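You operate a simulated robot arm through the tools that you are given. There is no shell and no other tool. Be economical: measure what you need, move in short steps, check, and stop when the job is done.

Carry out the task below with a simulated robot arm. There is one attempt and no reset: what you move stays moved.

## Task
Move both bar hooks to the height on the card and push their pins home.
Fine: pull each pin before you slide its hook; a green dot shows on a pin that is home.

Only the result counts: the job must be done as asked and must still hold three seconds after the hand-in. Knocking over, shifting, dropping, spilling or breaking anything else fails it.

## Robot
A 7-joint arm with a fingered hand on a trunk, on a base that drives. Base frame: it is fixed to the floor where the robot stands at the start and does not move with it; the origin is under the middle of the robot, x ahead of it, y to its left, z up. Lengths are in mm, angles in rad, forces in N, time in s.
With the tool pointing down near the work surface it reaches from about 340 to 700 mm from the robot's upright axis, wherever it stands. Its first joint turns from -1.204 to 3.002 rad. Places, roughly: black bar hook with the blue grip [700, 0, 1000]; black bar hook with the grey grip [200, 700, 1000]; black pull pin of the blue grip hook [700, 0, 1200]; black pull pin of the grey grip hook [200, 700, 1200]; white hook card [700, 600, 1000]. Payload 3.2 kg.
The tool frame sits at the grasp point between the pads (the TCP): z along the fingers, y along the line on which they close. The tips reach 26 mm beyond it. Largest opening 88 mm; the body of the gripper starts 30 mm behind the TCP. The gripper is a hand of 5 fingers: y runs from the thumb to the fingers, the wrist lies at [-16, -108, -172] in the tool frame.
Orientation is told as [roll, pitch, yaw] about the base's x, y, z axes, in that order, counted from this pose: with the fingers straight down and the wrist toward the robot, the tool's x, y and z point along [0, 1, 0], [1, 0, 0] and [0, 0, -1] of the base frame.

## Interface
- The arm moves only by the tool nudge_tool. Its argument "steps" is a list of rows, each an object of numbers (a shift or turn left out is 0): "tx", "ty", "tz": the shift along the tool's x, y, z in units of 40 mm (1.0 is 40 mm); "rx", "ry", "rz": the turn, a rotation vector about the tool's x, y, z in units of 4 degrees (1.0 is 4 degrees). In form: [{"tx": .., "ty": .., "tz": .., "rx": .., "ry": .., "rz": ..}, ...]. A call has 1 to 20 rows; each row shifts and turns the commanded pose from where the row before left it, along the tool's axes as they then stand. A call with a number of a shift or a turn outside -1 to 1 is refused whole. A row lasts 0.2 s, in which the tool goes at most 50 mm and 0.15 rad; a call with a longer step from one row to the next is refused whole. A pose out of reach is approached as far as the arm can. The call stops where the force on the tool passes 50 N (or 10 N more than at its start, if that is more) or the arm is blocked; 0.2 s more then pass. In this call time passes only in rows, and 0.2 s behind the last. It gives the time, the measured TCP pose, the force on the tool (base axes), the opening and the grip force at its end, in the units of the frame above (readings bear some noise), with the torque about the TCP (base axes, N m) and any sound that the robot's microphone picked up.
- Cameras (640 x 400 px; columns grow to the right, rows downward): "scene" is now at [121, 40.6, 1458.8]; the picture's right is [0.51, -0.86, 0.00], its down [-0.56, -0.33, -0.76] and it looks along [0.65, 0.39, -0.65] (base axes); focal length 214 px, centre (320, 200). "wrist" rides on the gripper at [67, -97, -117] in the tool frame; the picture's right is [-0.71, 0.33, -0.62], its down [-0.65, -0.65, 0.39] and it looks along [-0.28, 0.68, 0.68] (tool axes); focal length 234 px, centre (320, 200). There is no depth. A picture from a camera that has moved, and an enlarged one, comes with that camera's place and axes in the base frame and with its lens.
- capture(camera): a new picture of that camera. No time passes.
- raise_lower(by): slides the trunk up (or, below 0, down) by that many mm; the arm and the scene camera ride with it, the base frame stays. It gives what a move gives, with no picture.
- base_move(legs): drives the robot by 1 to 6 legs, each [ahead, left, turn to the left] in mm, mm and rad, along the robot's own axes; the way and the turn of a leg run together, so that a leg with both is an arc; at most 1500 mm and 3.142 rad a leg. The arm and the cameras ride along, it lands a little off, and it stops where it bumps. It gives what a move gives.
- curl_fingers(index, middle, ring, little, thumb_bend, thumb_turn): sets how far each is bent, from 0 (flat) to 100 (curled in); at 30 the hand is open as for a grip, at 70 the pads meet at the TCP. One left out holds its place. A second passes; each finger stops where it meets its share of the squeeze, and holds until it gets a number again. It is the only way to open and close the hand. It gives what a move gives, with no picture; readings hold the bend of each and the force on index, middle, ring, little, thumb and palm. thumb_turn goes from beside the hand (0) to across from the fingers (100), as for a grip.
- turn_head(pan, tilt): turns the head with the scene camera to pan (to the left, within 1.501 rad either way) and tilt (down, from -0.506 to 1.204), counted from straight ahead of the robot. It gives what a move gives.
- zoom(camera, box): a new picture of the part [left, top, right, bottom] of that camera's present view, enlarged. No time passes.
- close_job(): hands the job in; it is judged then, once.

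Go step by step. Nothing tells you exact positions but the pictures and the camera data: compare them with the known pose of the tool, close in by small moves and look again before you grip or let go. The budget is 120 turns and 98 pictures, counting those below and the enlarged ones. Unless the task says otherwise, let go and move clear before handing in, and close with one line.

The tools are called after ">>>" as name(argument=value, ...) on one line, values as JSON. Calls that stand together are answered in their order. nudge_tool: Moves the arm, as the interface text tells. Its arguments: {"type":"object","properties":{"steps":{"type":"array","items":{"type":"object","properties":{"tx":{"type":"number"},"ty":{"type":"number"},"tz":{"type":"number"},"rx":{"type":"number"},"ry":{"type":"number"},"rz":{"type":"number"}}}}},"required":["steps"]} The other tools are called the same way: raise_lower (by) slides the trunk up or down; curl_fingers (index, middle, ring, little, thumb_bend, thumb_turn) moves the fingers one by one; base_move (legs) drives the base; turn_head (pan, tilt) turns the head that bears the scene camera; capture (camera) takes a picture; zoom (camera, box) takes an enlarged picture of a part of a camera's view; close_job () hands the job in.

At the start:

```text
t: 0.0
eef_pos: [338.0, 210.7, 1015.2]
ee_rot: [0.045, 0.001, -0.012]
force: [0.0, 0.3, -0.1]
wrist_torque: [0.0, 0.0, -0.05]
opening: 87.8
grip_force: 0.0
shape: jaw
bend: [30.0, 30.0, 30.0, 30.0, 30.0, 97.0]
finger forces: [0.0, 0.1, 0.0, 0.0, 0.0, 0.0]
trunk travel left (down, up): [-775.0, 65.0]
robot x, y, heading: [-0.1, -0.7, -0.002]
head pan, tilt: [0.538, 0.71]
```

scene: 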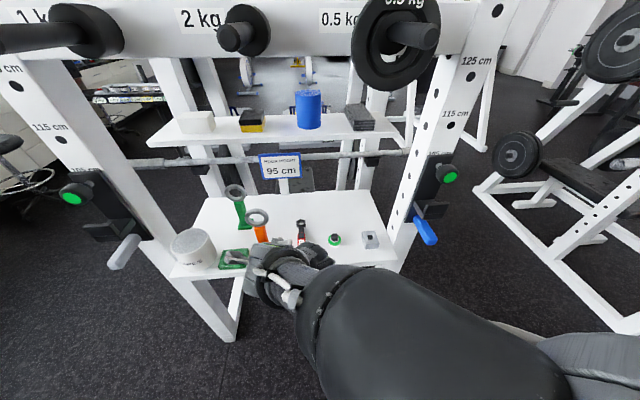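
wrist: 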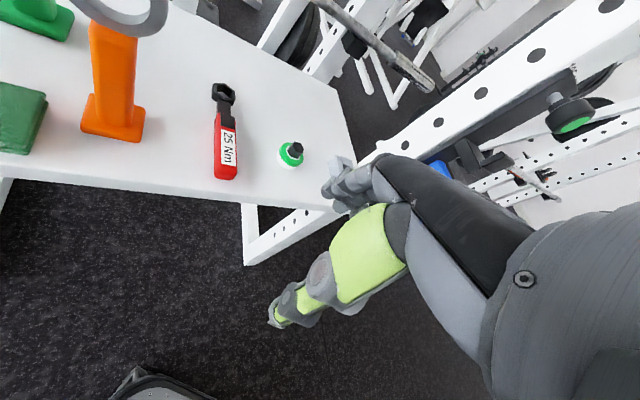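

I see a rack with two uprights, a hook on each (pins with green dots near 105 cm), and a card that reads "95 cm". I'll zoom in on the card and both hooks.

>>> zoom(camera="scene", box=[380, 40, 500, 260])

>>> zoom(camera="scene", box=[20, 100, 180, 280])

>>> zoom(camera="scene", box=[240, 140, 320, 190])

```text
1.82 times, centred on (440, 150) of scene
camera zoom: at [121.0, 40.6, 1458.8], right [0.51, -0.86, 0.0], down [-0.56, -0.33, -0.76], along [0.65, 0.39, -0.65], focal length 390 px, centre (102, 291)
```

zoom: 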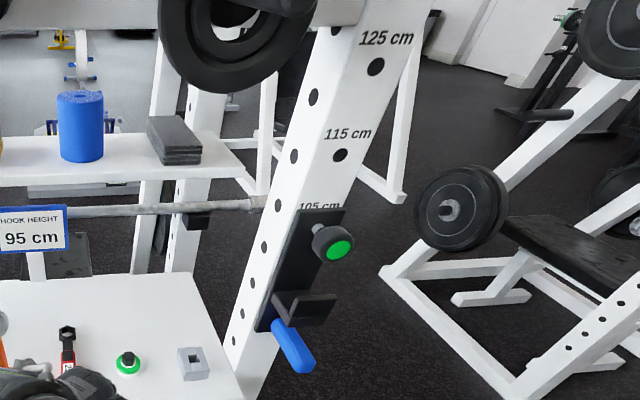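

```text
2.22 times, centred on (100, 190) of scene
camera zoom: at [121.0, 40.6, 1458.8], right [0.51, -0.86, 0.0], down [-0.56, -0.33, -0.76], along [0.65, 0.39, -0.65], focal length 477 px, centre (809, 222)
```

zoom: 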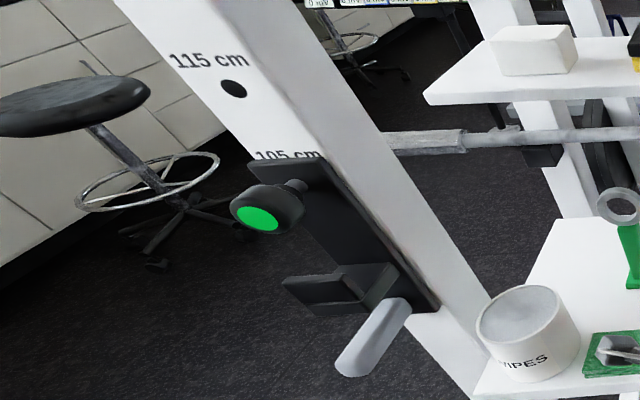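

```text
8.00 times, centred on (280, 165) of scene
camera zoom: at [121.0, 40.6, 1458.8], right [0.51, -0.86, 0.0], down [-0.56, -0.33, -0.76], along [0.65, 0.39, -0.65], focal length 1716 px, centre (640, 480)
```

zoom: 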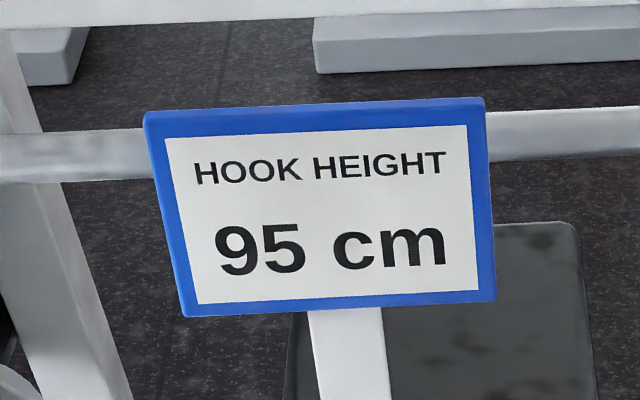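

The card says 95 cm. Both pins appear to sit in the 105 hole, and I put the blue knob near (650,-10,1165) and the grey upright near (205,712). The rack faces the robot at about yaw 0.63, so before driving I'll check the floor on the robot's right.

>>> turn_head(pan=-1.0, tilt=0.8)

>>> capture(camera="scene")

>>> turn_head(pan=1.3, tilt=0.8)

>>> capture(camera="scene")

```text
t: 1.6
eef_pos: [339.5, 212.0, 1018.5]
ee_rot: [0.052, 0.0, -0.014]
force: [-0.2, -0.6, 0.8]
wrist_torque: [-0.02, -0.04, 0.0]
opening: 87.8
grip_force: 0.1
shape: jaw
bend: [30.0, 30.0, 30.0, 30.0, 30.0, 97.0]
finger forces: [0.0, 0.0, 0.0, 0.0, 0.0, 0.0]
trunk travel left (down, up): [-775.0, 65.0]
robot x, y, heading: [-1.6, -1.0, 0.003]
head pan, tilt: [-1.0, 0.799]
```

```text
92 pictures are left
camera scene: at [92.1, -70.4, 1451.4], right [-0.84, -0.54, 0.0], down [-0.39, 0.6, -0.7], along [0.38, -0.59, -0.72], focal length 214 px, centre (320, 200)
```

scene: 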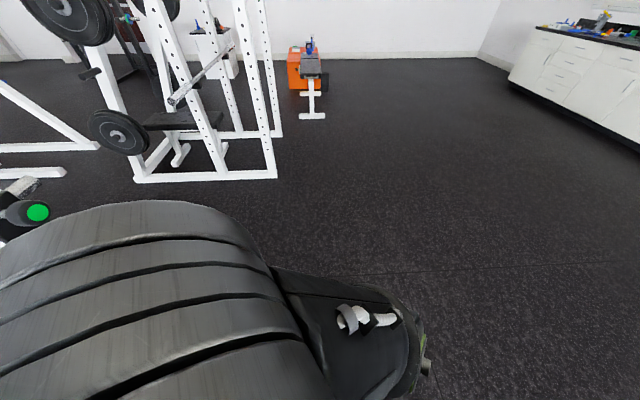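

```text
t: 3.8
eef_pos: [337.9, 211.4, 1018.9]
ee_rot: [0.053, 0.0, -0.013]
force: [-0.1, 0.2, -0.4]
wrist_torque: [0.0, -0.01, 0.03]
opening: 87.7
grip_force: 0.1
shape: jaw
bend: [30.0, 30.0, 30.0, 30.0, 30.0, 97.0]
finger forces: [0.1, 0.0, 0.2, 0.1, 0.1, 0.1]
trunk travel left (down, up): [-775.0, 65.0]
robot x, y, heading: [0.7, -2.0, 0.004]
head pan, tilt: [1.3, 0.799]
```

```text
91 pictures are left
camera scene: at [70.0, 75.1, 1451.4], right [0.96, -0.27, 0.0], down [-0.19, -0.69, -0.7], along [0.19, 0.67, -0.72], focal length 214 px, centre (320, 200)
```

scene: 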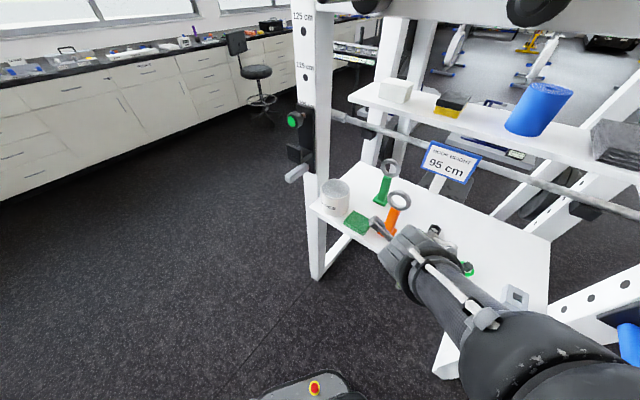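

The floor is clear on both sides and the shelf is well below the hand, so I'll drive to face the blue hook squarely and look.

>>> base_move(legs=[[0, 0, 0.632], [-60, -489, 0]])

>>> turn_head(pan=0.1, tilt=0.6)

>>> capture(camera="scene")

```text
t: 8.4
eef_pos: [394.2, -57.8, 1019.1]
ee_rot: [0.052, 0.001, 0.636]
force: [0.7, -0.2, 0.1]
wrist_torque: [0.01, -0.03, -0.02]
opening: 87.7
grip_force: 0.0
shape: jaw
bend: [30.0, 30.0, 30.0, 30.0, 30.0, 97.0]
finger forces: [0.0, 0.1, 0.0, 0.0, 0.0, 0.0]
trunk travel left (down, up): [-775.0, 65.0]
robot x, y, heading: [254.7, -430.5, 0.646]
head pan, tilt: [1.3, 0.799]
```

```text
t: 9.8
eef_pos: [395.4, -57.3, 1019.3]
ee_rot: [0.053, 0.0, 0.635]
force: [0.8, -0.5, -0.1]
wrist_torque: [-0.01, 0.0, -0.03]
opening: 87.8
grip_force: 0.1
shape: jaw
bend: [30.0, 30.0, 30.0, 30.0, 30.0, 97.0]
finger forces: [0.0, 0.0, 0.0, 0.1, 0.0, 0.0]
trunk travel left (down, up): [-775.0, 65.0]
robot x, y, heading: [255.3, -430.1, 0.65]
head pan, tilt: [0.099, 0.6]
```

```text
90 pictures are left
camera scene: at [356.1, -342.1, 1468.3], right [0.68, -0.73, 0.0], down [-0.41, -0.39, -0.82], along [0.6, 0.56, -0.57], focal length 214 px, centre (320, 200)
```

scene: 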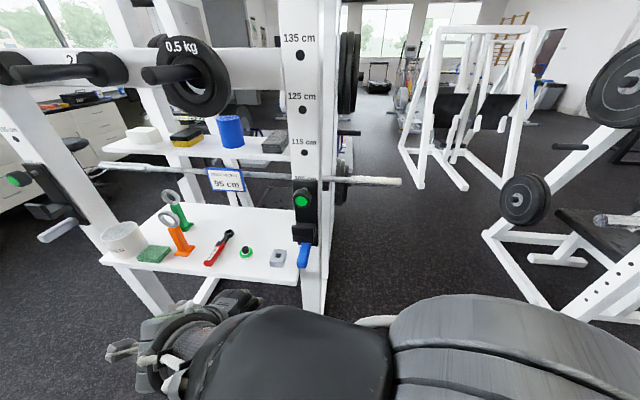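

The knob triangulates to about (646,-9,1163), with its axis at yaw 0.62. I'll turn the hand horizontal so the fingers point at the rack and the thumb is below.

>>> nudge_tool(steps=[{"rx": -1}, {"rx": -1}, {"rx": -1}, {"rx": -1}, {"rx": -1}, {"rx": -1}, {"rx": -1}, {"rx": -1}, {"rx": -1}, {"rx": -1}, {"rx": -1}, {"rx": -1}, {"rx": -1}, {"rx": -1}, {"rx": -1}, {"rx": -1}, {"rx": -1}, {"rx": -1}, {"rx": -1}, {"rx": -1}])

>>> capture(camera="scene")

>>> capture(camera="wrist")

```text
t: 14.1
eef_pos: [526.9, -18.7, 1092.2]
ee_rot: [0.315, -1.384, 0.317]
force: [0.4, 0.4, 0.3]
wrist_torque: [-0.02, 0.02, -0.02]
opening: 88.0
grip_force: 0.1
shape: jaw
bend: [30.0, 30.0, 30.0, 30.0, 30.0, 97.0]
finger forces: [0.0, 0.1, 0.0, 0.0, 0.0, 0.0]
out of reach, approached as far as the arm can: row 12, 13, 14, 15, 16, 17, 18, 19, 20
trunk travel left (down, up): [-775.0, 65.0]
robot x, y, heading: [253.1, -429.8, 0.645]
head pan, tilt: [0.099, 0.6]
```

```text
89 pictures are left
camera scene: at [356.7, -341.8, 1468.2], right [0.68, -0.73, 0.0], down [-0.41, -0.39, -0.82], along [0.6, 0.56, -0.57], focal length 214 px, centre (320, 200)
```

scene: 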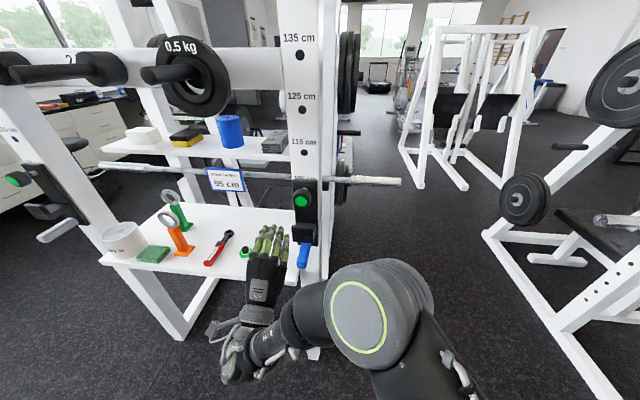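

```text
88 pictures are left
camera wrist: at [378.6, -38.6, 1021.0], right [-0.02, -0.92, 0.4], down [0.57, -0.34, -0.75], along [0.82, 0.21, 0.53], focal length 234 px, centre (320, 200)
```

wrist: 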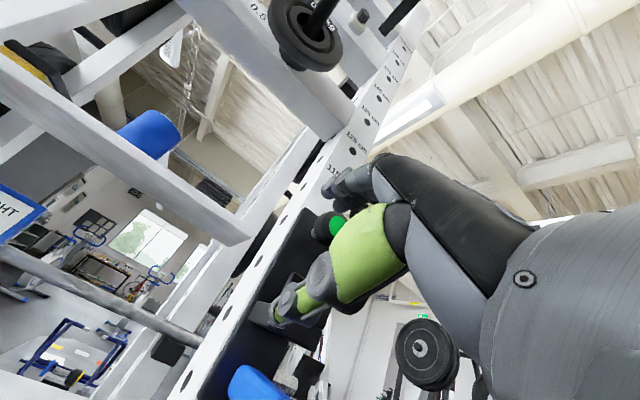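

The arm pushed the hand forward to reach this pose, which leaves it about 120 mm short of the knob. I'll make a small test move to see which pose the steps start from.

>>> nudge_tool(steps=[{"tx": -0.5, "ty": 0.5}, {"tx": -0.5, "ty": 0.5}])

```text
t: 14.7
eef_pos: [550.6, -48.0, 1126.0]
ee_rot: [0.287, -1.39, 0.354]
force: [0.4, 0.2, -0.1]
wrist_torque: [-0.01, 0.02, -0.03]
opening: 88.2
grip_force: 0.2
shape: jaw
bend: [30.0, 30.0, 30.0, 30.0, 30.0, 97.0]
finger forces: [0.1, 0.0, 0.1, 0.0, 0.0, 0.0]
trunk travel left (down, up): [-775.0, 65.0]
robot x, y, heading: [253.1, -429.8, 0.652]
head pan, tilt: [0.099, 0.6]
```

Steps start from the measured pose. I'll finish the levelling and line up in front of the knob.

>>> nudge_tool(steps=[{"rx": -0.9}, {"rx": -0.9}, {"rx": -0.8}, {"tx": -0.3, "ty": 0.47, "tz": 0.1}, {"tx": -0.3, "ty": 0.46, "tz": 0.1}])

>>> zoom(camera="scene", box=[220, 130, 380, 330])

>>> capture(camera="wrist")

```text
t: 15.8
eef_pos: [597.6, -61.1, 1177.2]
ee_rot: [1.508, -1.5, -0.898]
force: [0.0, 0.6, 0.0]
wrist_torque: [-0.03, -0.01, -0.01]
opening: 87.8
grip_force: 0.1
shape: jaw
bend: [30.0, 30.0, 30.0, 30.0, 30.0, 97.0]
finger forces: [0.0, 0.0, 0.0, 0.0, 0.0, 0.1]
out of reach, approached as far as the arm can: row 2, 3
trunk travel left (down, up): [-775.0, 65.0]
robot x, y, heading: [254.1, -427.7, 0.647]
head pan, tilt: [0.099, 0.6]
```

```text
2.00 times, centred on (300, 230) of scene
camera zoom: at [356.2, -343.4, 1468.5], right [0.68, -0.73, 0.0], down [-0.41, -0.38, -0.83], along [0.6, 0.56, -0.56], focal length 429 px, centre (360, 140)
```

zoom: 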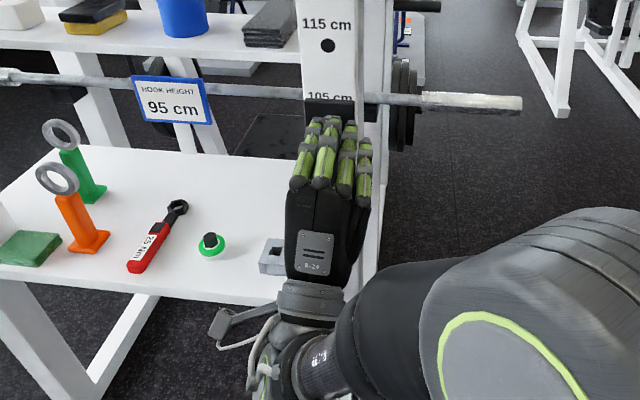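

```text
86 pictures are left
camera wrist: at [459.7, -68.5, 1085.0], right [-0.09, -0.95, 0.28], down [0.66, -0.27, -0.7], along [0.74, 0.12, 0.66], focal length 234 px, centre (320, 200)
```

wrist: 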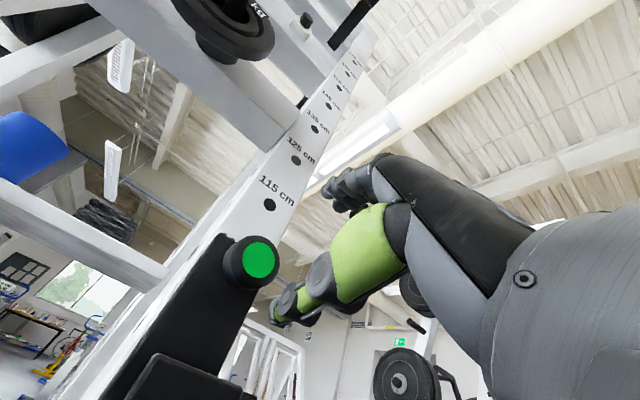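

The wrist view confirms the knob at (646,-10,1167). The hand now points straight along the normal, so I'll align laterally and advance in part.

>>> nudge_tool(steps=[{"tx": 0.37, "ty": -0.3}, {"tz": 0.5}, {"tz": 0.5}])

>>> zoom(camera="scene", box=[250, 150, 350, 280])

>>> capture(camera="wrist")

```text
t: 16.9
eef_pos: [636.6, -33.2, 1180.4]
ee_rot: [1.593, -1.453, -1.013]
force: [-0.5, -0.9, -0.1]
wrist_torque: [-0.02, 0.02, 0.01]
opening: 87.6
grip_force: 0.0
shape: jaw
bend: [30.0, 30.0, 30.0, 30.0, 30.0, 97.0]
finger forces: [0.0, 0.0, 0.0, 0.0, 0.0, 0.1]
trunk travel left (down, up): [-775.0, 65.0]
robot x, y, heading: [253.2, -431.1, 0.651]
head pan, tilt: [0.099, 0.6]
stopped in row 3: the arm was blocked; the commanded pose is now the measured one
```

```text
3.08 times, centred on (300, 215) of scene
camera zoom: at [355.9, -342.9, 1468.4], right [0.68, -0.73, 0.0], down [-0.41, -0.38, -0.83], along [0.6, 0.56, -0.56], focal length 660 px, centre (382, 154)
```

zoom: 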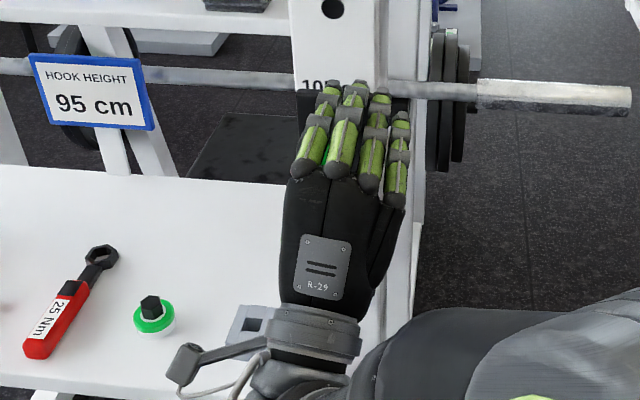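

```text
84 pictures are left
camera wrist: at [497.0, -33.0, 1091.9], right [-0.12, -0.96, 0.25], down [0.64, -0.26, -0.72], along [0.76, 0.07, 0.65], focal length 234 px, centre (320, 200)
```

wrist: 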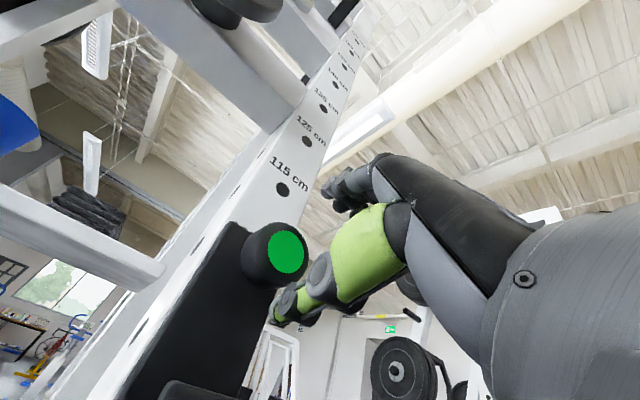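

The approach stopped about 20 mm short with almost no force, so I suspect a joint limit rather than contact. I'll try the sideways and downward correction alone and then look at the arm.

>>> nudge_tool(steps=[{"tx": 0.2, "ty": -0.2}, {"tx": 0.15, "ty": -0.2}])

>>> capture(camera="scene")

```text
t: 17.6
eef_pos: [650.4, -30.7, 1177.0]
ee_rot: [1.554, -1.409, -1.017]
force: [0.1, 0.6, 0.2]
wrist_torque: [0.0, 0.02, -0.02]
opening: 87.8
grip_force: 0.1
shape: jaw
bend: [30.0, 30.0, 30.0, 30.0, 30.0, 97.0]
finger forces: [0.0, 0.0, 0.0, 0.1, 0.0, 0.0]
trunk travel left (down, up): [-775.0, 65.0]
robot x, y, heading: [251.6, -431.4, 0.654]
head pan, tilt: [0.099, 0.6]
stopped in row 2: the arm was blocked; the commanded pose is now the measured one
```

```text
83 pictures are left
camera scene: at [356.2, -342.4, 1468.3], right [0.68, -0.73, 0.0], down [-0.41, -0.38, -0.83], along [0.6, 0.56, -0.56], focal length 214 px, centre (320, 200)
```

scene: 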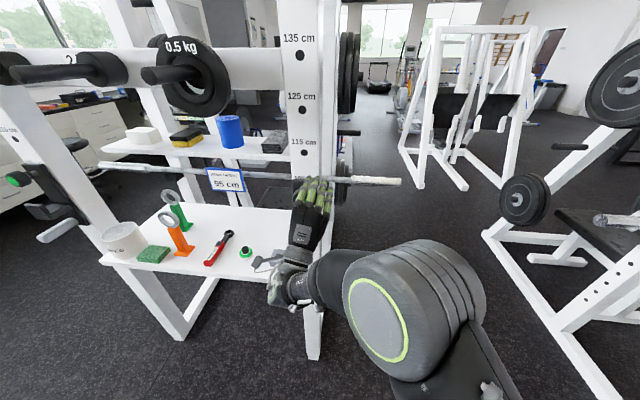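

The wrist seems to be at a joint limit, with the elbow out to the right at about hand height. I'll back the base off and lower the trunk so the forearm comes up from below, then raise the hand again.

>>> base_move(legs=[[-200, 60, 0]])

>>> raise_lower(by=-250)

>>> nudge_tool(steps=[{"ty": 1}, {"ty": 1}, {"ty": 1}, {"ty": 1}, {"ty": 1}, {"ty": 1}])

>>> capture(camera="scene")

```text
t: 19.3
eef_pos: [449.6, -102.3, 1177.9]
ee_rot: [1.563, -1.41, -1.02]
force: [-0.2, -0.4, -0.2]
wrist_torque: [0.0, -0.01, -0.01]
opening: 87.8
grip_force: 0.1
shape: jaw
bend: [30.0, 30.0, 30.0, 30.0, 30.0, 97.0]
finger forces: [0.1, 0.0, 0.1, 0.0, 0.1, 0.0]
trunk travel left (down, up): [-775.0, 65.0]
robot x, y, heading: [55.6, -508.3, 0.654]
head pan, tilt: [0.099, 0.6]
```

```text
t: 21.9
eef_pos: [449.5, -104.2, 927.1]
ee_rot: [1.565, -1.411, -1.022]
force: [-0.4, -0.2, -0.7]
wrist_torque: [0.01, 0.0, -0.01]
opening: 87.7
grip_force: 0.1
shape: jaw
bend: [30.0, 30.0, 30.0, 30.0, 30.0, 97.0]
finger forces: [0.0, 0.0, 0.0, 0.0, 0.1, 0.0]
trunk travel left (down, up): [-525.0, 315.0]
robot x, y, heading: [53.6, -507.0, 0.655]
head pan, tilt: [0.099, 0.6]
```

```text
t: 23.3
eef_pos: [468.6, -136.8, 1165.1]
ee_rot: [1.558, -1.41, -1.017]
force: [0.1, -0.9, 0.4]
wrist_torque: [0.01, -0.03, 0.03]
opening: 87.9
grip_force: 0.0
shape: jaw
bend: [30.0, 30.0, 30.0, 30.0, 30.0, 97.0]
finger forces: [0.0, 0.0, 0.0, 0.1, 0.0, 0.0]
trunk travel left (down, up): [-525.0, 315.0]
robot x, y, heading: [57.0, -505.0, 0.653]
head pan, tilt: [0.099, 0.6]
```

```text
82 pictures are left
camera scene: at [157.3, -418.2, 1218.3], right [0.68, -0.73, 0.0], down [-0.41, -0.39, -0.83], along [0.6, 0.56, -0.56], focal length 214 px, centre (320, 200)
```

scene: 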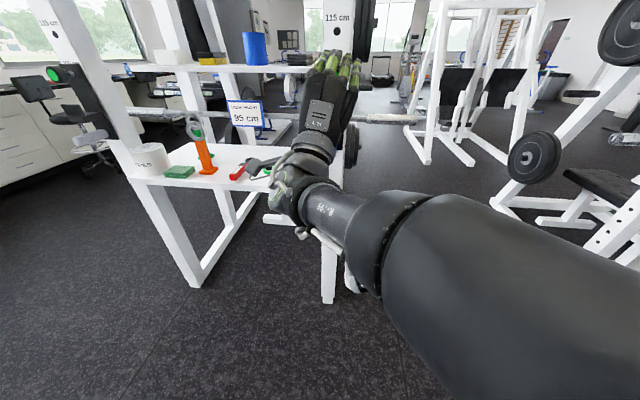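

There are no reach warnings now. I'll trim the tilt and yaw (roll about z by -9°, yaw +4°) and check.

>>> nudge_tool(steps=[{"rz": -0.8, "ry": 0.35}, {"rz": -0.8, "ry": 0.35}, {"rz": -0.7, "ry": 0.35}])

```text
t: 24.1
eef_pos: [467.8, -137.5, 1163.9]
ee_rot: [-2.859, -1.566, -2.81]
force: [-0.5, -0.3, -0.5]
wrist_torque: [-0.01, -0.02, -0.01]
opening: 88.1
grip_force: 0.0
shape: jaw
bend: [30.0, 30.0, 30.0, 30.0, 30.0, 97.0]
finger forces: [0.1, 0.0, 0.1, 0.0, 0.0, 0.0]
trunk travel left (down, up): [-525.0, 315.0]
robot x, y, heading: [52.7, -504.1, 0.654]
head pan, tilt: [0.099, 0.6]
```

The orientation is now correct. I'll drive ahead 140 mm and view before the final approach.

>>> base_move(legs=[[140, -5, 0]])

>>> capture(camera="wrist")

```text
t: 25.4
eef_pos: [582.7, -56.6, 1162.8]
ee_rot: [-2.999, -1.569, -2.668]
force: [0.5, 0.5, -0.1]
wrist_torque: [0.01, -0.01, -0.02]
opening: 87.6
grip_force: 0.1
shape: jaw
bend: [30.0, 30.0, 30.0, 30.0, 30.0, 97.0]
finger forces: [0.1, 0.1, 0.1, 0.0, 0.0, 0.0]
trunk travel left (down, up): [-525.0, 315.0]
robot x, y, heading: [167.5, -426.4, 0.652]
head pan, tilt: [0.099, 0.6]
```

```text
81 pictures are left
camera wrist: at [449.5, -68.4, 1065.9], right [-0.1, -0.94, 0.33], down [0.69, -0.3, -0.65], along [0.71, 0.16, 0.68], focal length 234 px, centre (320, 200)
```

wrist: 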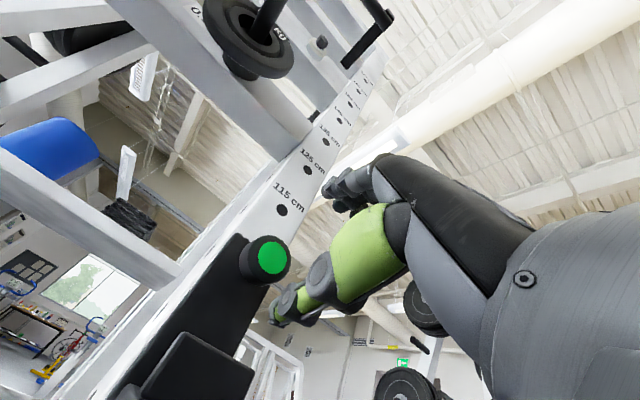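

The knob is dead ahead, with its face 79 mm in front of the TCP. I'll advance 60 mm and look.

>>> nudge_tool(steps=[{"tz": 0.5, "tx": 0.07}, {"tz": 0.5}, {"tz": 0.5}])

>>> capture(camera="wrist")

>>> zoom(camera="scene", box=[260, 30, 400, 200])

```text
t: 26.2
eef_pos: [629.7, -19.4, 1165.3]
ee_rot: [-2.92, -1.568, -2.747]
force: [-0.8, 0.2, -0.2]
wrist_torque: [-0.02, -0.03, -0.01]
opening: 87.9
grip_force: 0.1
shape: jaw
bend: [30.0, 30.0, 30.0, 30.0, 30.0, 97.0]
finger forces: [0.1, 0.1, 0.0, 0.0, 0.0, 0.0]
trunk travel left (down, up): [-525.0, 315.0]
robot x, y, heading: [163.0, -423.1, 0.653]
head pan, tilt: [0.099, 0.6]
```

```text
80 pictures are left
camera wrist: at [495.8, -32.1, 1066.7], right [-0.1, -0.94, 0.33], down [0.69, -0.31, -0.65], along [0.71, 0.16, 0.68], focal length 234 px, centre (320, 200)
```

wrist: 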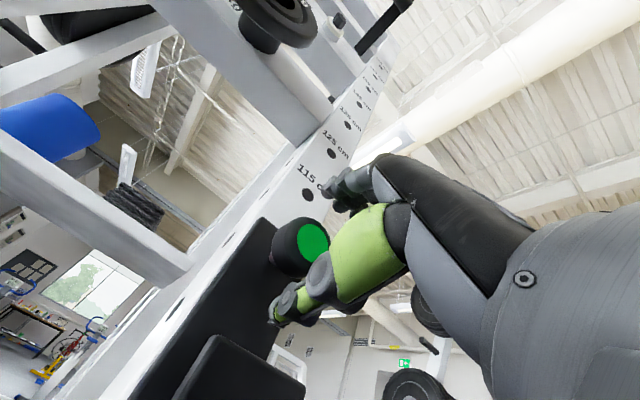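

```text
2.35 times, centred on (330, 115) of scene
camera zoom: at [271.2, -335.7, 1218.2], right [0.68, -0.73, 0.0], down [-0.41, -0.39, -0.82], along [0.6, 0.56, -0.57], focal length 505 px, centre (296, 400)
```

zoom: 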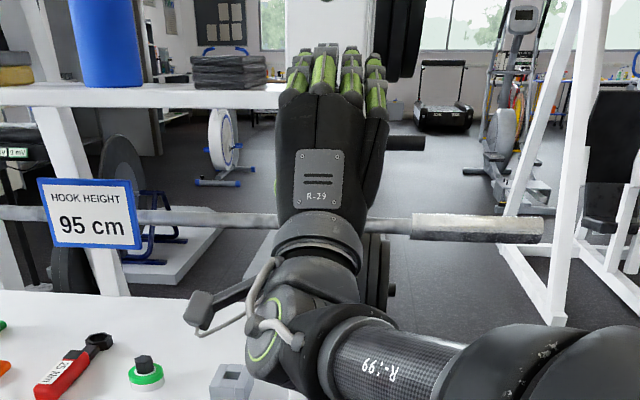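

The alignment is good and the face is about 20 mm ahead. I'll advance 30 mm and close gently.

>>> nudge_tool(steps=[{"tz": 0.4}, {"tz": 0.35}])

>>> curl_fingers(index=48, middle=48, ring=48, little=48, thumb_bend=48)

>>> capture(camera="wrist")

```text
t: 26.8
eef_pos: [653.5, -1.0, 1164.0]
ee_rot: [-3.077, -1.565, -2.591]
force: [-0.5, 0.5, -0.4]
wrist_torque: [0.0, -0.01, 0.03]
opening: 87.9
grip_force: 0.1
shape: jaw
bend: [30.0, 30.0, 30.0, 30.0, 30.0, 97.0]
finger forces: [0.0, 0.0, 0.0, 0.1, 0.0, 0.0]
trunk travel left (down, up): [-525.0, 315.0]
robot x, y, heading: [170.3, -427.1, 0.651]
head pan, tilt: [0.099, 0.6]
```

```text
t: 27.8
eef_pos: [653.6, -1.9, 1165.0]
ee_rot: [-3.039, -1.566, -2.63]
force: [-0.4, 0.5, 1.3]
wrist_torque: [-0.02, 0.01, 0.06]
opening: 51.2
grip_force: 0.4
shape: fingers
bend: [47.0, 48.0, 48.0, 48.0, 48.0, 97.0]
finger forces: [1.0, 0.0, 0.0, 0.1, 0.0, 0.0]
trunk travel left (down, up): [-525.0, 315.0]
robot x, y, heading: [168.2, -425.3, 0.658]
head pan, tilt: [0.099, 0.6]
```

```text
78 pictures are left
camera wrist: at [520.1, -14.6, 1066.6], right [-0.1, -0.94, 0.33], down [0.69, -0.3, -0.65], along [0.71, 0.16, 0.68], focal length 234 px, centre (320, 200)
```

wrist: 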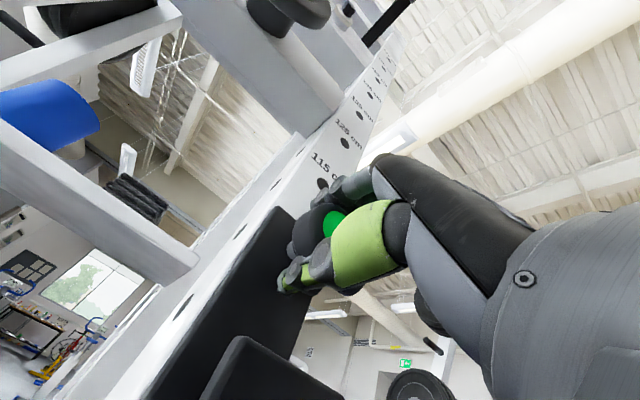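

The fingers are around the knob and the index is touching. I'll close to a firm grip.

>>> curl_fingers(index=65, middle=65, ring=65, little=65, thumb_bend=65)

>>> capture(camera="wrist")

```text
t: 28.8
eef_pos: [652.3, -1.1, 1164.4]
ee_rot: [-3.084, -1.564, -2.582]
force: [-0.3, -0.5, 1.7]
wrist_torque: [0.03, -0.08, -0.03]
opening: 43.2
grip_force: 17.6
shape: fingers
bend: [52.0, 59.0, 65.0, 65.0, 54.0, 97.0]
finger forces: [14.4, 4.2, 0.0, 0.0, 15.9, 0.0]
trunk travel left (down, up): [-525.0, 315.0]
robot x, y, heading: [162.3, -427.7, 0.654]
head pan, tilt: [0.099, 0.6]
```

```text
77 pictures are left
camera wrist: at [520.0, -14.9, 1066.7], right [-0.1, -0.94, 0.33], down [0.69, -0.3, -0.65], along [0.71, 0.16, 0.68], focal length 234 px, centre (320, 200)
```

wrist: 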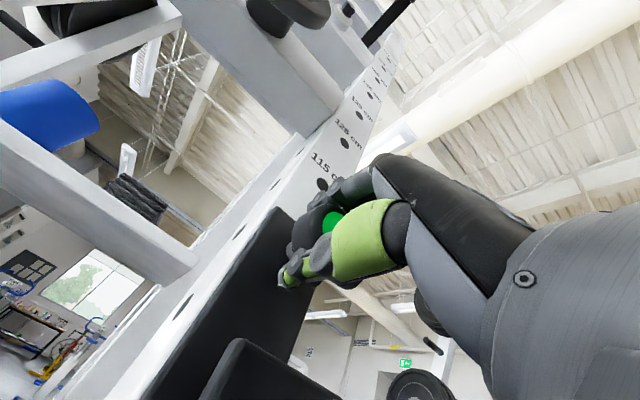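

The grip is firm at index and thumb. I'll pull the pin straight out in small steps.

>>> nudge_tool(steps=[{"tz": -0.2}, {"tz": -0.2}, {"tz": -0.2}, {"tz": -0.2}])

>>> capture(camera="wrist")

```text
t: 29.8
eef_pos: [628.3, -18.3, 1161.8]
ee_rot: [3.072, -1.564, -2.459]
force: [8.0, 5.5, 4.8]
wrist_torque: [0.12, -0.05, -0.06]
opening: 43.3
grip_force: 17.9
shape: fingers
bend: [52.0, 60.0, 65.0, 65.0, 54.0, 96.0]
finger forces: [16.3, 4.4, 0.1, 0.1, 15.4, 0.0]
trunk travel left (down, up): [-525.0, 315.0]
robot x, y, heading: [171.5, -424.8, 0.652]
head pan, tilt: [0.099, 0.6]
```

```text
76 pictures are left
camera wrist: at [495.3, -32.7, 1065.4], right [-0.1, -0.94, 0.33], down [0.69, -0.3, -0.65], along [0.71, 0.16, 0.68], focal length 234 px, centre (320, 200)
```

wrist: 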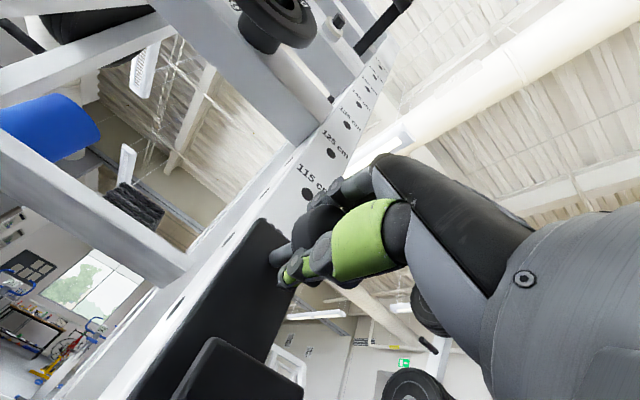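

The pin has come out about 30 mm and the green dot is gone; there is a steady ~10 N pull, perhaps a spring. While holding it out, I'll try sliding down a little.

>>> nudge_tool(steps=[{"ty": -0.25}, {"ty": -0.25}, {"ty": -0.25}])

>>> capture(camera="wrist")

```text
t: 30.6
eef_pos: [628.6, -18.8, 1133.1]
ee_rot: [-2.423, -1.567, 3.039]
force: [2.6, 2.8, 0.0]
wrist_torque: [0.13, -0.12, -0.05]
opening: 43.0
grip_force: 17.8
shape: fingers
bend: [52.0, 60.0, 65.0, 65.0, 55.0, 96.0]
finger forces: [14.5, 4.2, 0.0, 0.0, 17.1, 0.0]
trunk travel left (down, up): [-525.0, 315.0]
robot x, y, heading: [168.7, -424.1, 0.654]
head pan, tilt: [0.099, 0.6]
```

```text
75 pictures are left
camera wrist: at [495.5, -33.0, 1035.0], right [-0.1, -0.94, 0.33], down [0.69, -0.31, -0.65], along [0.71, 0.16, 0.68], focal length 234 px, centre (320, 200)
```

wrist: 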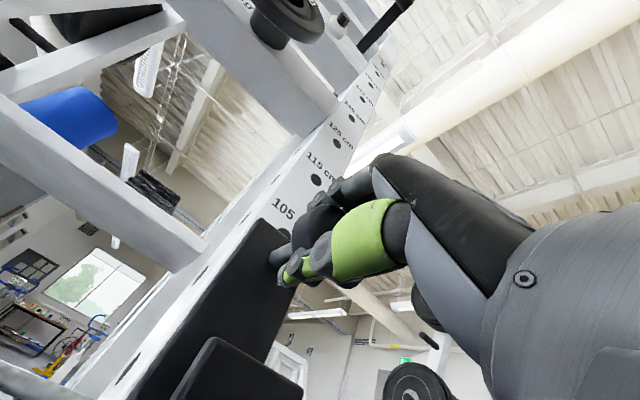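

The hook slides down with the pin, and "105" is now exposed. I'll continue down about 68 mm to the 95 hole.

>>> nudge_tool(steps=[{"ty": -0.3}, {"ty": -0.3}, {"ty": -0.3}, {"ty": -0.3}, {"ty": -0.3}, {"ty": -0.22}])

>>> capture(camera="wrist")

```text
t: 32.0
eef_pos: [628.8, -18.4, 1066.6]
ee_rot: [-3.079, -1.565, -2.589]
force: [4.2, 3.7, 2.1]
wrist_torque: [0.06, -0.03, -0.05]
opening: 43.2
grip_force: 18.3
shape: fingers
bend: [52.0, 60.0, 65.0, 65.0, 54.0, 96.0]
finger forces: [15.2, 4.3, 0.0, 0.0, 16.6, 0.0]
trunk travel left (down, up): [-525.0, 315.0]
robot x, y, heading: [170.9, -421.3, 0.657]
head pan, tilt: [0.099, 0.6]
```

```text
74 pictures are left
camera wrist: at [495.4, -32.6, 968.1], right [-0.1, -0.94, 0.33], down [0.69, -0.3, -0.65], along [0.71, 0.16, 0.68], focal length 234 px, centre (320, 200)
```

wrist: 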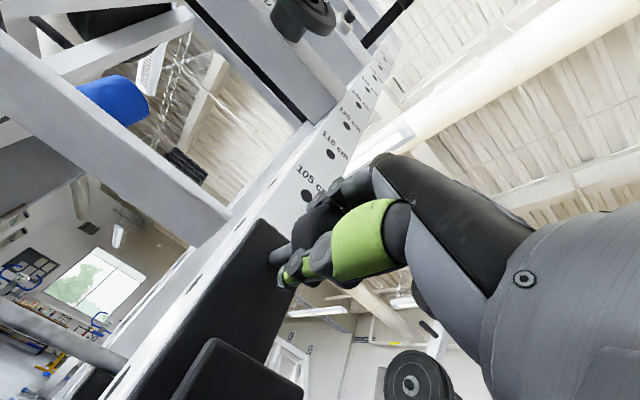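

The 105 hole now appears almost exactly where the 115 hole was before, with 2–3 mm left. I'll trim down and push the pin in.

>>> nudge_tool(steps=[{"ty": -0.07}, {"tz": 0.2}, {"tz": 0.2}, {"tz": 0.2}, {"tz": 0.2}])

>>> capture(camera="wrist")

```text
t: 33.2
eef_pos: [653.3, -1.0, 1064.7]
ee_rot: [-3.1, -1.563, -2.567]
force: [0.4, 2.8, 10.4]
wrist_torque: [0.13, -0.04, -0.07]
opening: 43.1
grip_force: 19.3
shape: fingers
bend: [51.0, 59.0, 65.0, 65.0, 55.0, 96.0]
finger forces: [19.0, 5.5, 0.0, 0.0, 14.1, 0.0]
trunk travel left (down, up): [-525.0, 315.0]
robot x, y, heading: [164.8, -422.8, 0.656]
head pan, tilt: [0.099, 0.6]
```

```text
73 pictures are left
camera wrist: at [520.1, -15.0, 966.7], right [-0.1, -0.94, 0.33], down [0.7, -0.3, -0.65], along [0.71, 0.16, 0.69], focal length 234 px, centre (320, 200)
```

wrist: 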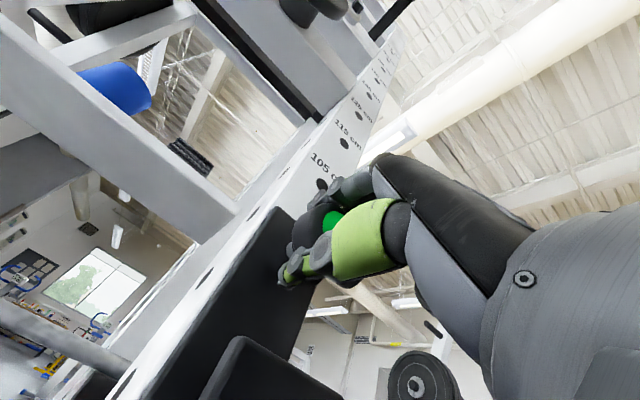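

The green dot shows and the TCP is back at its home depth, exactly 100 mm lower. I'll open the hand, retreat and check.

>>> curl_fingers(index=30, middle=30, ring=30, little=30, thumb_bend=30)

>>> nudge_tool(steps=[{"tz": -0.5}, {"tz": -0.8}, {"tz": -0.8}])

>>> capture(camera="wrist")

```text
t: 34.2
eef_pos: [654.1, -1.0, 1062.8]
ee_rot: [-3.017, -1.566, -2.651]
force: [0.0, -0.1, 0.2]
wrist_torque: [0.01, -0.01, 0.03]
opening: 87.5
grip_force: 0.0
shape: fingers
bend: [30.0, 30.0, 30.0, 30.0, 30.0, 97.0]
finger forces: [0.1, 0.1, 0.1, 0.0, 0.1, 0.1]
trunk travel left (down, up): [-525.0, 315.0]
robot x, y, heading: [167.7, -424.9, 0.651]
head pan, tilt: [0.099, 0.6]
```

```text
t: 35.0
eef_pos: [584.2, -51.0, 1062.6]
ee_rot: [-2.947, -1.565, -2.718]
force: [-0.3, 0.0, -0.4]
wrist_torque: [-0.01, 0.01, -0.03]
opening: 87.8
grip_force: 0.0
shape: fingers
bend: [30.0, 30.0, 30.0, 30.0, 30.0, 97.0]
finger forces: [0.0, 0.0, 0.0, 0.0, 0.0, 0.1]
trunk travel left (down, up): [-525.0, 315.0]
robot x, y, heading: [168.9, -421.9, 0.653]
head pan, tilt: [0.099, 0.6]
```

```text
72 pictures are left
camera wrist: at [451.4, -64.5, 965.3], right [-0.1, -0.94, 0.33], down [0.7, -0.3, -0.65], along [0.71, 0.16, 0.68], focal length 234 px, centre (320, 200)
```

wrist: 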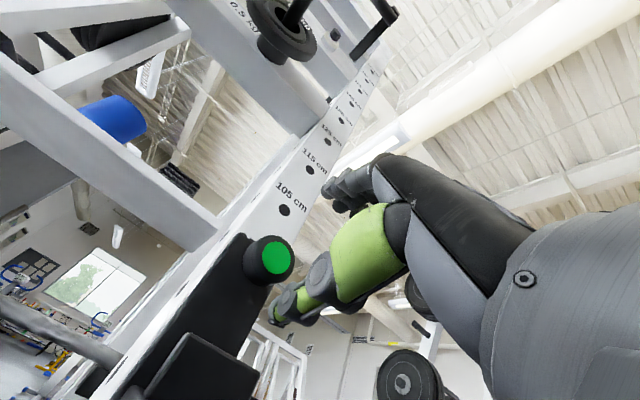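

The blue hook is done: pin home, with 105 visible one hole above. I'll back off, raise the hand and drive left to the grey hook.

>>> base_move(legs=[[-200, 0, 0], [0, 845, -0.02]])

>>> nudge_tool(steps=[{"ty": 0.8}, {"ty": 0.8}, {"ty": 0.9}])

>>> turn_head(pan=0.0, tilt=0.3)

>>> capture(camera="scene")

>>> capture(camera="wrist")

```text
t: 40.7
eef_pos: [-64.6, 487.9, 1062.3]
ee_rot: [-2.958, -1.564, -2.734]
force: [1.0, -0.1, -1.2]
wrist_torque: [-0.03, 0.03, 0.0]
opening: 87.5
grip_force: 0.0
shape: fingers
bend: [30.0, 30.0, 30.0, 30.0, 30.0, 97.0]
finger forces: [0.0, 0.0, 0.0, 0.0, 0.1, 0.0]
trunk travel left (down, up): [-525.0, 315.0]
robot x, y, heading: [-489.9, 125.1, 0.629]
head pan, tilt: [0.099, 0.6]
```

```text
t: 41.5
eef_pos: [-66.2, 485.8, 1162.7]
ee_rot: [-3.02, -1.566, -2.671]
force: [0.1, -1.2, 0.5]
wrist_torque: [0.01, 0.0, 0.01]
opening: 87.9
grip_force: 0.1
shape: fingers
bend: [30.0, 30.0, 30.0, 30.0, 30.0, 97.0]
finger forces: [0.1, 0.0, 0.0, 0.1, 0.1, 0.1]
trunk travel left (down, up): [-525.0, 315.0]
robot x, y, heading: [-489.6, 123.4, 0.634]
head pan, tilt: [0.099, 0.6]
```

```text
t: 42.3
eef_pos: [-66.5, 486.2, 1163.2]
ee_rot: [-3.026, -1.565, -2.666]
force: [-0.5, 0.9, 0.7]
wrist_torque: [0.0, 0.05, -0.02]
opening: 87.6
grip_force: 0.1
shape: fingers
bend: [30.0, 30.0, 30.0, 30.0, 30.0, 97.0]
finger forces: [0.0, 0.1, 0.0, 0.1, 0.0, 0.1]
trunk travel left (down, up): [-525.0, 315.0]
robot x, y, heading: [-491.1, 125.7, 0.632]
head pan, tilt: [0.0, 0.3]
```

```text
71 pictures are left
camera scene: at [-377.0, 204.9, 1245.7], right [0.59, -0.81, 0.0], down [-0.24, -0.17, -0.96], along [0.77, 0.56, -0.3], focal length 214 px, centre (320, 200)
```

scene: 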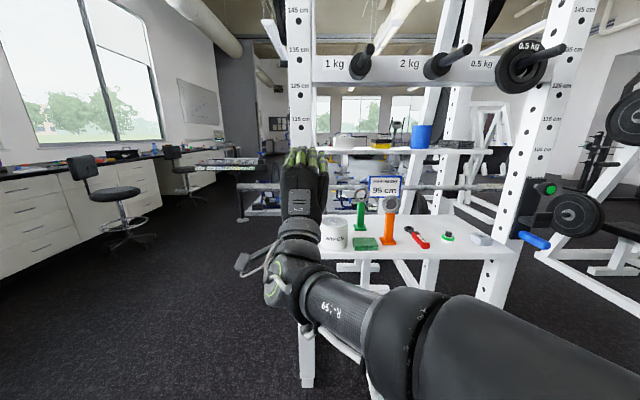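

```text
70 pictures are left
camera wrist: at [-199.3, 475.7, 1064.8], right [-0.12, -0.94, 0.33], down [0.69, -0.32, -0.65], along [0.72, 0.15, 0.68], focal length 234 px, centre (320, 200)
```

wrist: 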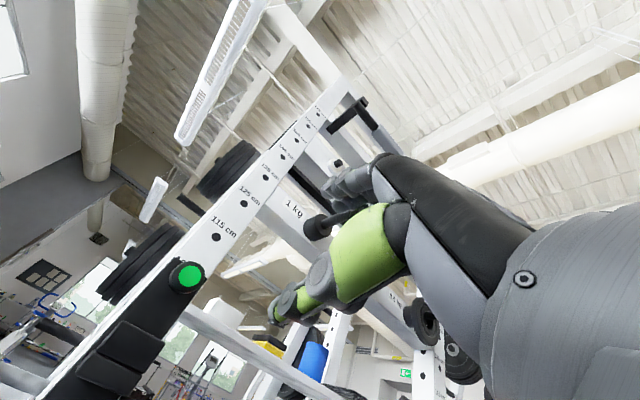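

The grey knob is at about (151,674,1165), 286 mm ahead and 25 mm left of the tool. I'll drive closer and trim the yaw.

>>> base_move(legs=[[200, 25, 0]])

>>> nudge_tool(steps=[{"ry": 0.45}])

>>> capture(camera="wrist")

```text
t: 43.9
eef_pos: [84.5, 626.2, 1163.0]
ee_rot: [-2.989, -1.567, -2.702]
force: [0.0, -0.7, -0.8]
wrist_torque: [0.0, 0.0, -0.02]
opening: 87.8
grip_force: 0.1
shape: fingers
bend: [30.0, 30.0, 30.0, 30.0, 30.0, 97.0]
finger forces: [0.0, 0.0, 0.1, 0.0, 0.0, 0.0]
trunk travel left (down, up): [-525.0, 315.0]
robot x, y, heading: [-342.8, 263.3, 0.627]
head pan, tilt: [0.0, 0.3]
```

```text
t: 44.3
eef_pos: [83.8, 625.4, 1162.2]
ee_rot: [-3.134, -1.566, -2.526]
force: [0.4, -0.7, 0.3]
wrist_torque: [-0.03, -0.01, -0.05]
opening: 87.7
grip_force: 0.1
shape: fingers
bend: [30.0, 30.0, 30.0, 30.0, 30.0, 97.0]
finger forces: [0.1, 0.1, 0.1, 0.0, 0.1, 0.1]
trunk travel left (down, up): [-525.0, 315.0]
robot x, y, heading: [-341.3, 263.5, 0.63]
head pan, tilt: [0.0, 0.3]
```

```text
69 pictures are left
camera wrist: at [-49.4, 610.8, 1065.1], right [-0.1, -0.94, 0.33], down [0.7, -0.3, -0.65], along [0.71, 0.17, 0.68], focal length 234 px, centre (320, 200)
```

wrist: 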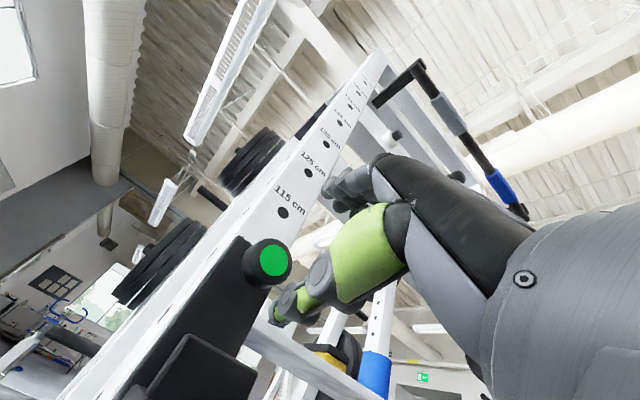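

The view nearly matches the blue pregrasp. I'll advance 90 mm in steps and close as before.

>>> nudge_tool(steps=[{"tz": 0.5}, {"tz": 0.5}, {"tz": 0.5}, {"tz": 0.4}, {"tz": 0.35}])

>>> curl_fingers(index=48, middle=48, ring=48, little=48, thumb_bend=48)

>>> capture(camera="wrist")

```text
t: 45.5
eef_pos: [157.7, 677.7, 1159.8]
ee_rot: [-2.867, -1.567, -2.794]
force: [-0.6, -0.5, 1.1]
wrist_torque: [0.0, 0.02, -0.01]
opening: 87.7
grip_force: 0.1
shape: fingers
bend: [30.0, 30.0, 30.0, 30.0, 30.0, 97.0]
finger forces: [0.1, 0.0, 0.1, 0.1, 0.0, 0.0]
trunk travel left (down, up): [-525.0, 315.0]
robot x, y, heading: [-338.8, 259.8, 0.633]
head pan, tilt: [0.0, 0.3]
```

```text
t: 46.5
eef_pos: [155.7, 678.6, 1161.2]
ee_rot: [-3.031, -1.565, -2.631]
force: [0.9, -0.2, 1.3]
wrist_torque: [0.01, 0.03, -0.01]
opening: 51.7
grip_force: 1.2
shape: fingers
bend: [47.0, 48.0, 48.0, 48.0, 48.0, 97.0]
finger forces: [1.8, 0.1, 0.0, 0.1, 0.0, 0.1]
trunk travel left (down, up): [-525.0, 315.0]
robot x, y, heading: [-341.5, 261.7, 0.628]
head pan, tilt: [0.0, 0.3]
```

```text
68 pictures are left
camera wrist: at [22.5, 663.1, 1064.9], right [-0.1, -0.94, 0.33], down [0.7, -0.3, -0.65], along [0.71, 0.17, 0.68], focal length 234 px, centre (320, 200)
```

wrist: 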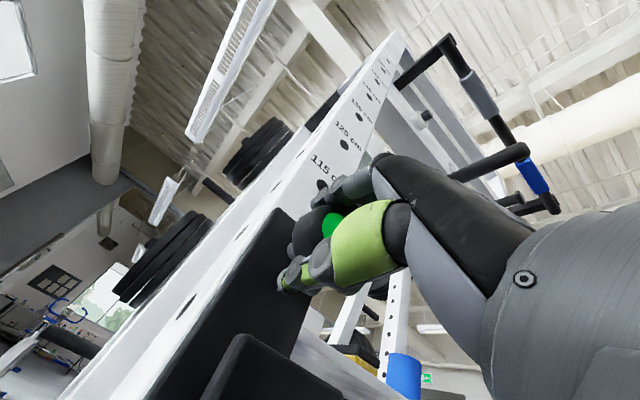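

This is the same contact as on the blue knob, so I'll grip firmly and pull.

>>> curl_fingers(index=65, middle=65, ring=65, little=65, thumb_bend=65)

>>> nudge_tool(steps=[{"tz": -0.2}, {"tz": -0.2}, {"tz": -0.2}, {"tz": -0.2}])

>>> capture(camera="wrist")

```text
t: 47.5
eef_pos: [156.0, 678.2, 1161.9]
ee_rot: [-3.052, -1.567, -2.607]
force: [0.3, -0.2, 3.0]
wrist_torque: [0.05, -0.06, -0.02]
opening: 42.7
grip_force: 16.3
shape: fingers
bend: [52.0, 58.0, 65.0, 65.0, 55.0, 96.0]
finger forces: [13.1, 5.1, 0.0, 0.0, 14.5, 0.0]
trunk travel left (down, up): [-525.0, 315.0]
robot x, y, heading: [-344.9, 258.7, 0.633]
head pan, tilt: [0.0, 0.3]
```

```text
t: 48.5
eef_pos: [130.8, 659.9, 1161.5]
ee_rot: [-2.993, -1.567, -2.669]
force: [5.0, 4.6, 5.0]
wrist_torque: [0.06, 0.01, -0.04]
opening: 42.7
grip_force: 16.5
shape: fingers
bend: [52.0, 59.0, 65.0, 65.0, 55.0, 96.0]
finger forces: [14.2, 5.2, 0.0, 0.1, 14.0, 0.0]
trunk travel left (down, up): [-525.0, 315.0]
robot x, y, heading: [-344.2, 261.4, 0.633]
head pan, tilt: [0.0, 0.3]
```

```text
67 pictures are left
camera wrist: at [-2.2, 644.9, 1064.2], right [-0.1, -0.94, 0.33], down [0.7, -0.3, -0.65], along [0.71, 0.17, 0.68], focal length 234 px, centre (320, 200)
```

wrist: 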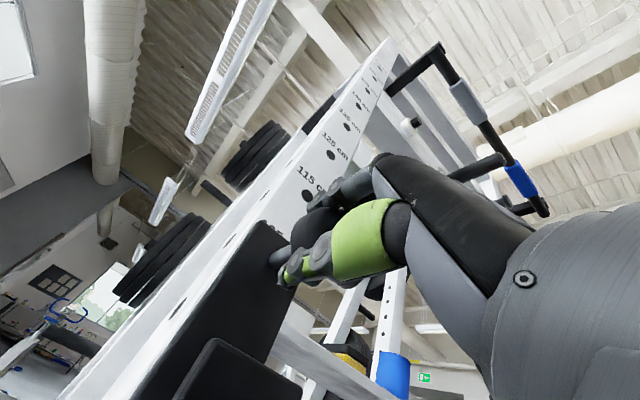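

The pin is out. I'll slide down about 100 mm.

>>> nudge_tool(steps=[{"ty": -0.25}, {"ty": -0.25}, {"ty": -0.3}, {"ty": -0.3}, {"ty": -0.3}, {"ty": -0.3}, {"ty": -0.3}, {"ty": -0.3}, {"ty": -0.2}])

>>> capture(camera="wrist")

```text
t: 50.5
eef_pos: [130.4, 658.8, 1064.3]
ee_rot: [3.044, -1.563, -2.423]
force: [5.8, 5.8, 9.4]
wrist_torque: [0.08, -0.03, -0.06]
opening: 42.6
grip_force: 17.7
shape: fingers
bend: [52.0, 59.0, 65.0, 65.0, 55.0, 96.0]
finger forces: [15.8, 6.1, 0.1, 0.0, 12.5, 0.1]
trunk travel left (down, up): [-525.0, 315.0]
robot x, y, heading: [-342.4, 261.7, 0.627]
head pan, tilt: [0.0, 0.3]
```

```text
66 pictures are left
camera wrist: at [-2.2, 645.2, 966.7], right [-0.1, -0.94, 0.33], down [0.7, -0.3, -0.65], along [0.71, 0.16, 0.69], focal length 234 px, centre (320, 200)
```

wrist: 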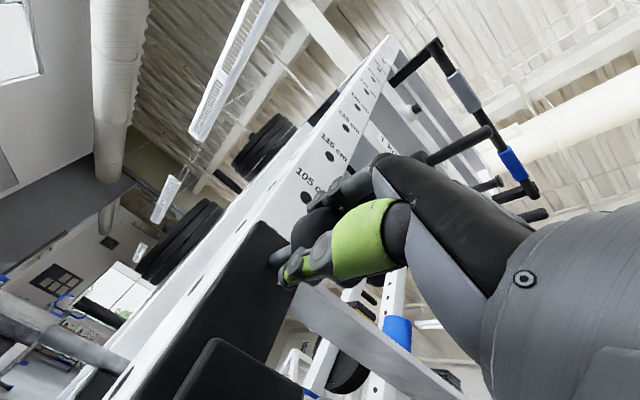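

The hook has moved about 97.5 mm, so I'll trim 2.5 mm more and push in.

>>> nudge_tool(steps=[{"ty": -0.065}, {"tz": 0.2}, {"tz": 0.2}, {"tz": 0.2}, {"tz": 0.22}])

>>> capture(camera="wrist")

```text
t: 51.7
eef_pos: [154.7, 677.5, 1062.4]
ee_rot: [-3.112, -1.561, -2.55]
force: [1.0, 1.3, 14.6]
wrist_torque: [0.17, -0.07, -0.04]
opening: 42.4
grip_force: 18.1
shape: fingers
bend: [50.0, 58.0, 65.0, 65.0, 57.0, 96.0]
finger forces: [18.7, 6.9, 0.0, 0.0, 11.1, 0.1]
trunk travel left (down, up): [-525.0, 315.0]
robot x, y, heading: [-341.4, 263.0, 0.632]
head pan, tilt: [0.0, 0.3]
```

```text
65 pictures are left
camera wrist: at [22.6, 663.2, 965.1], right [-0.1, -0.94, 0.33], down [0.7, -0.3, -0.65], along [0.71, 0.16, 0.69], focal length 234 px, centre (320, 200)
```

wrist: 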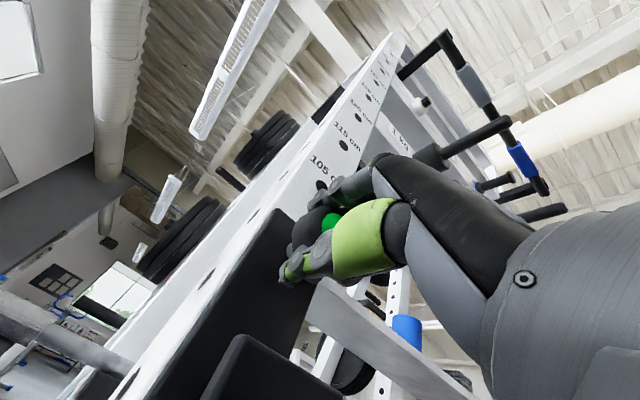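

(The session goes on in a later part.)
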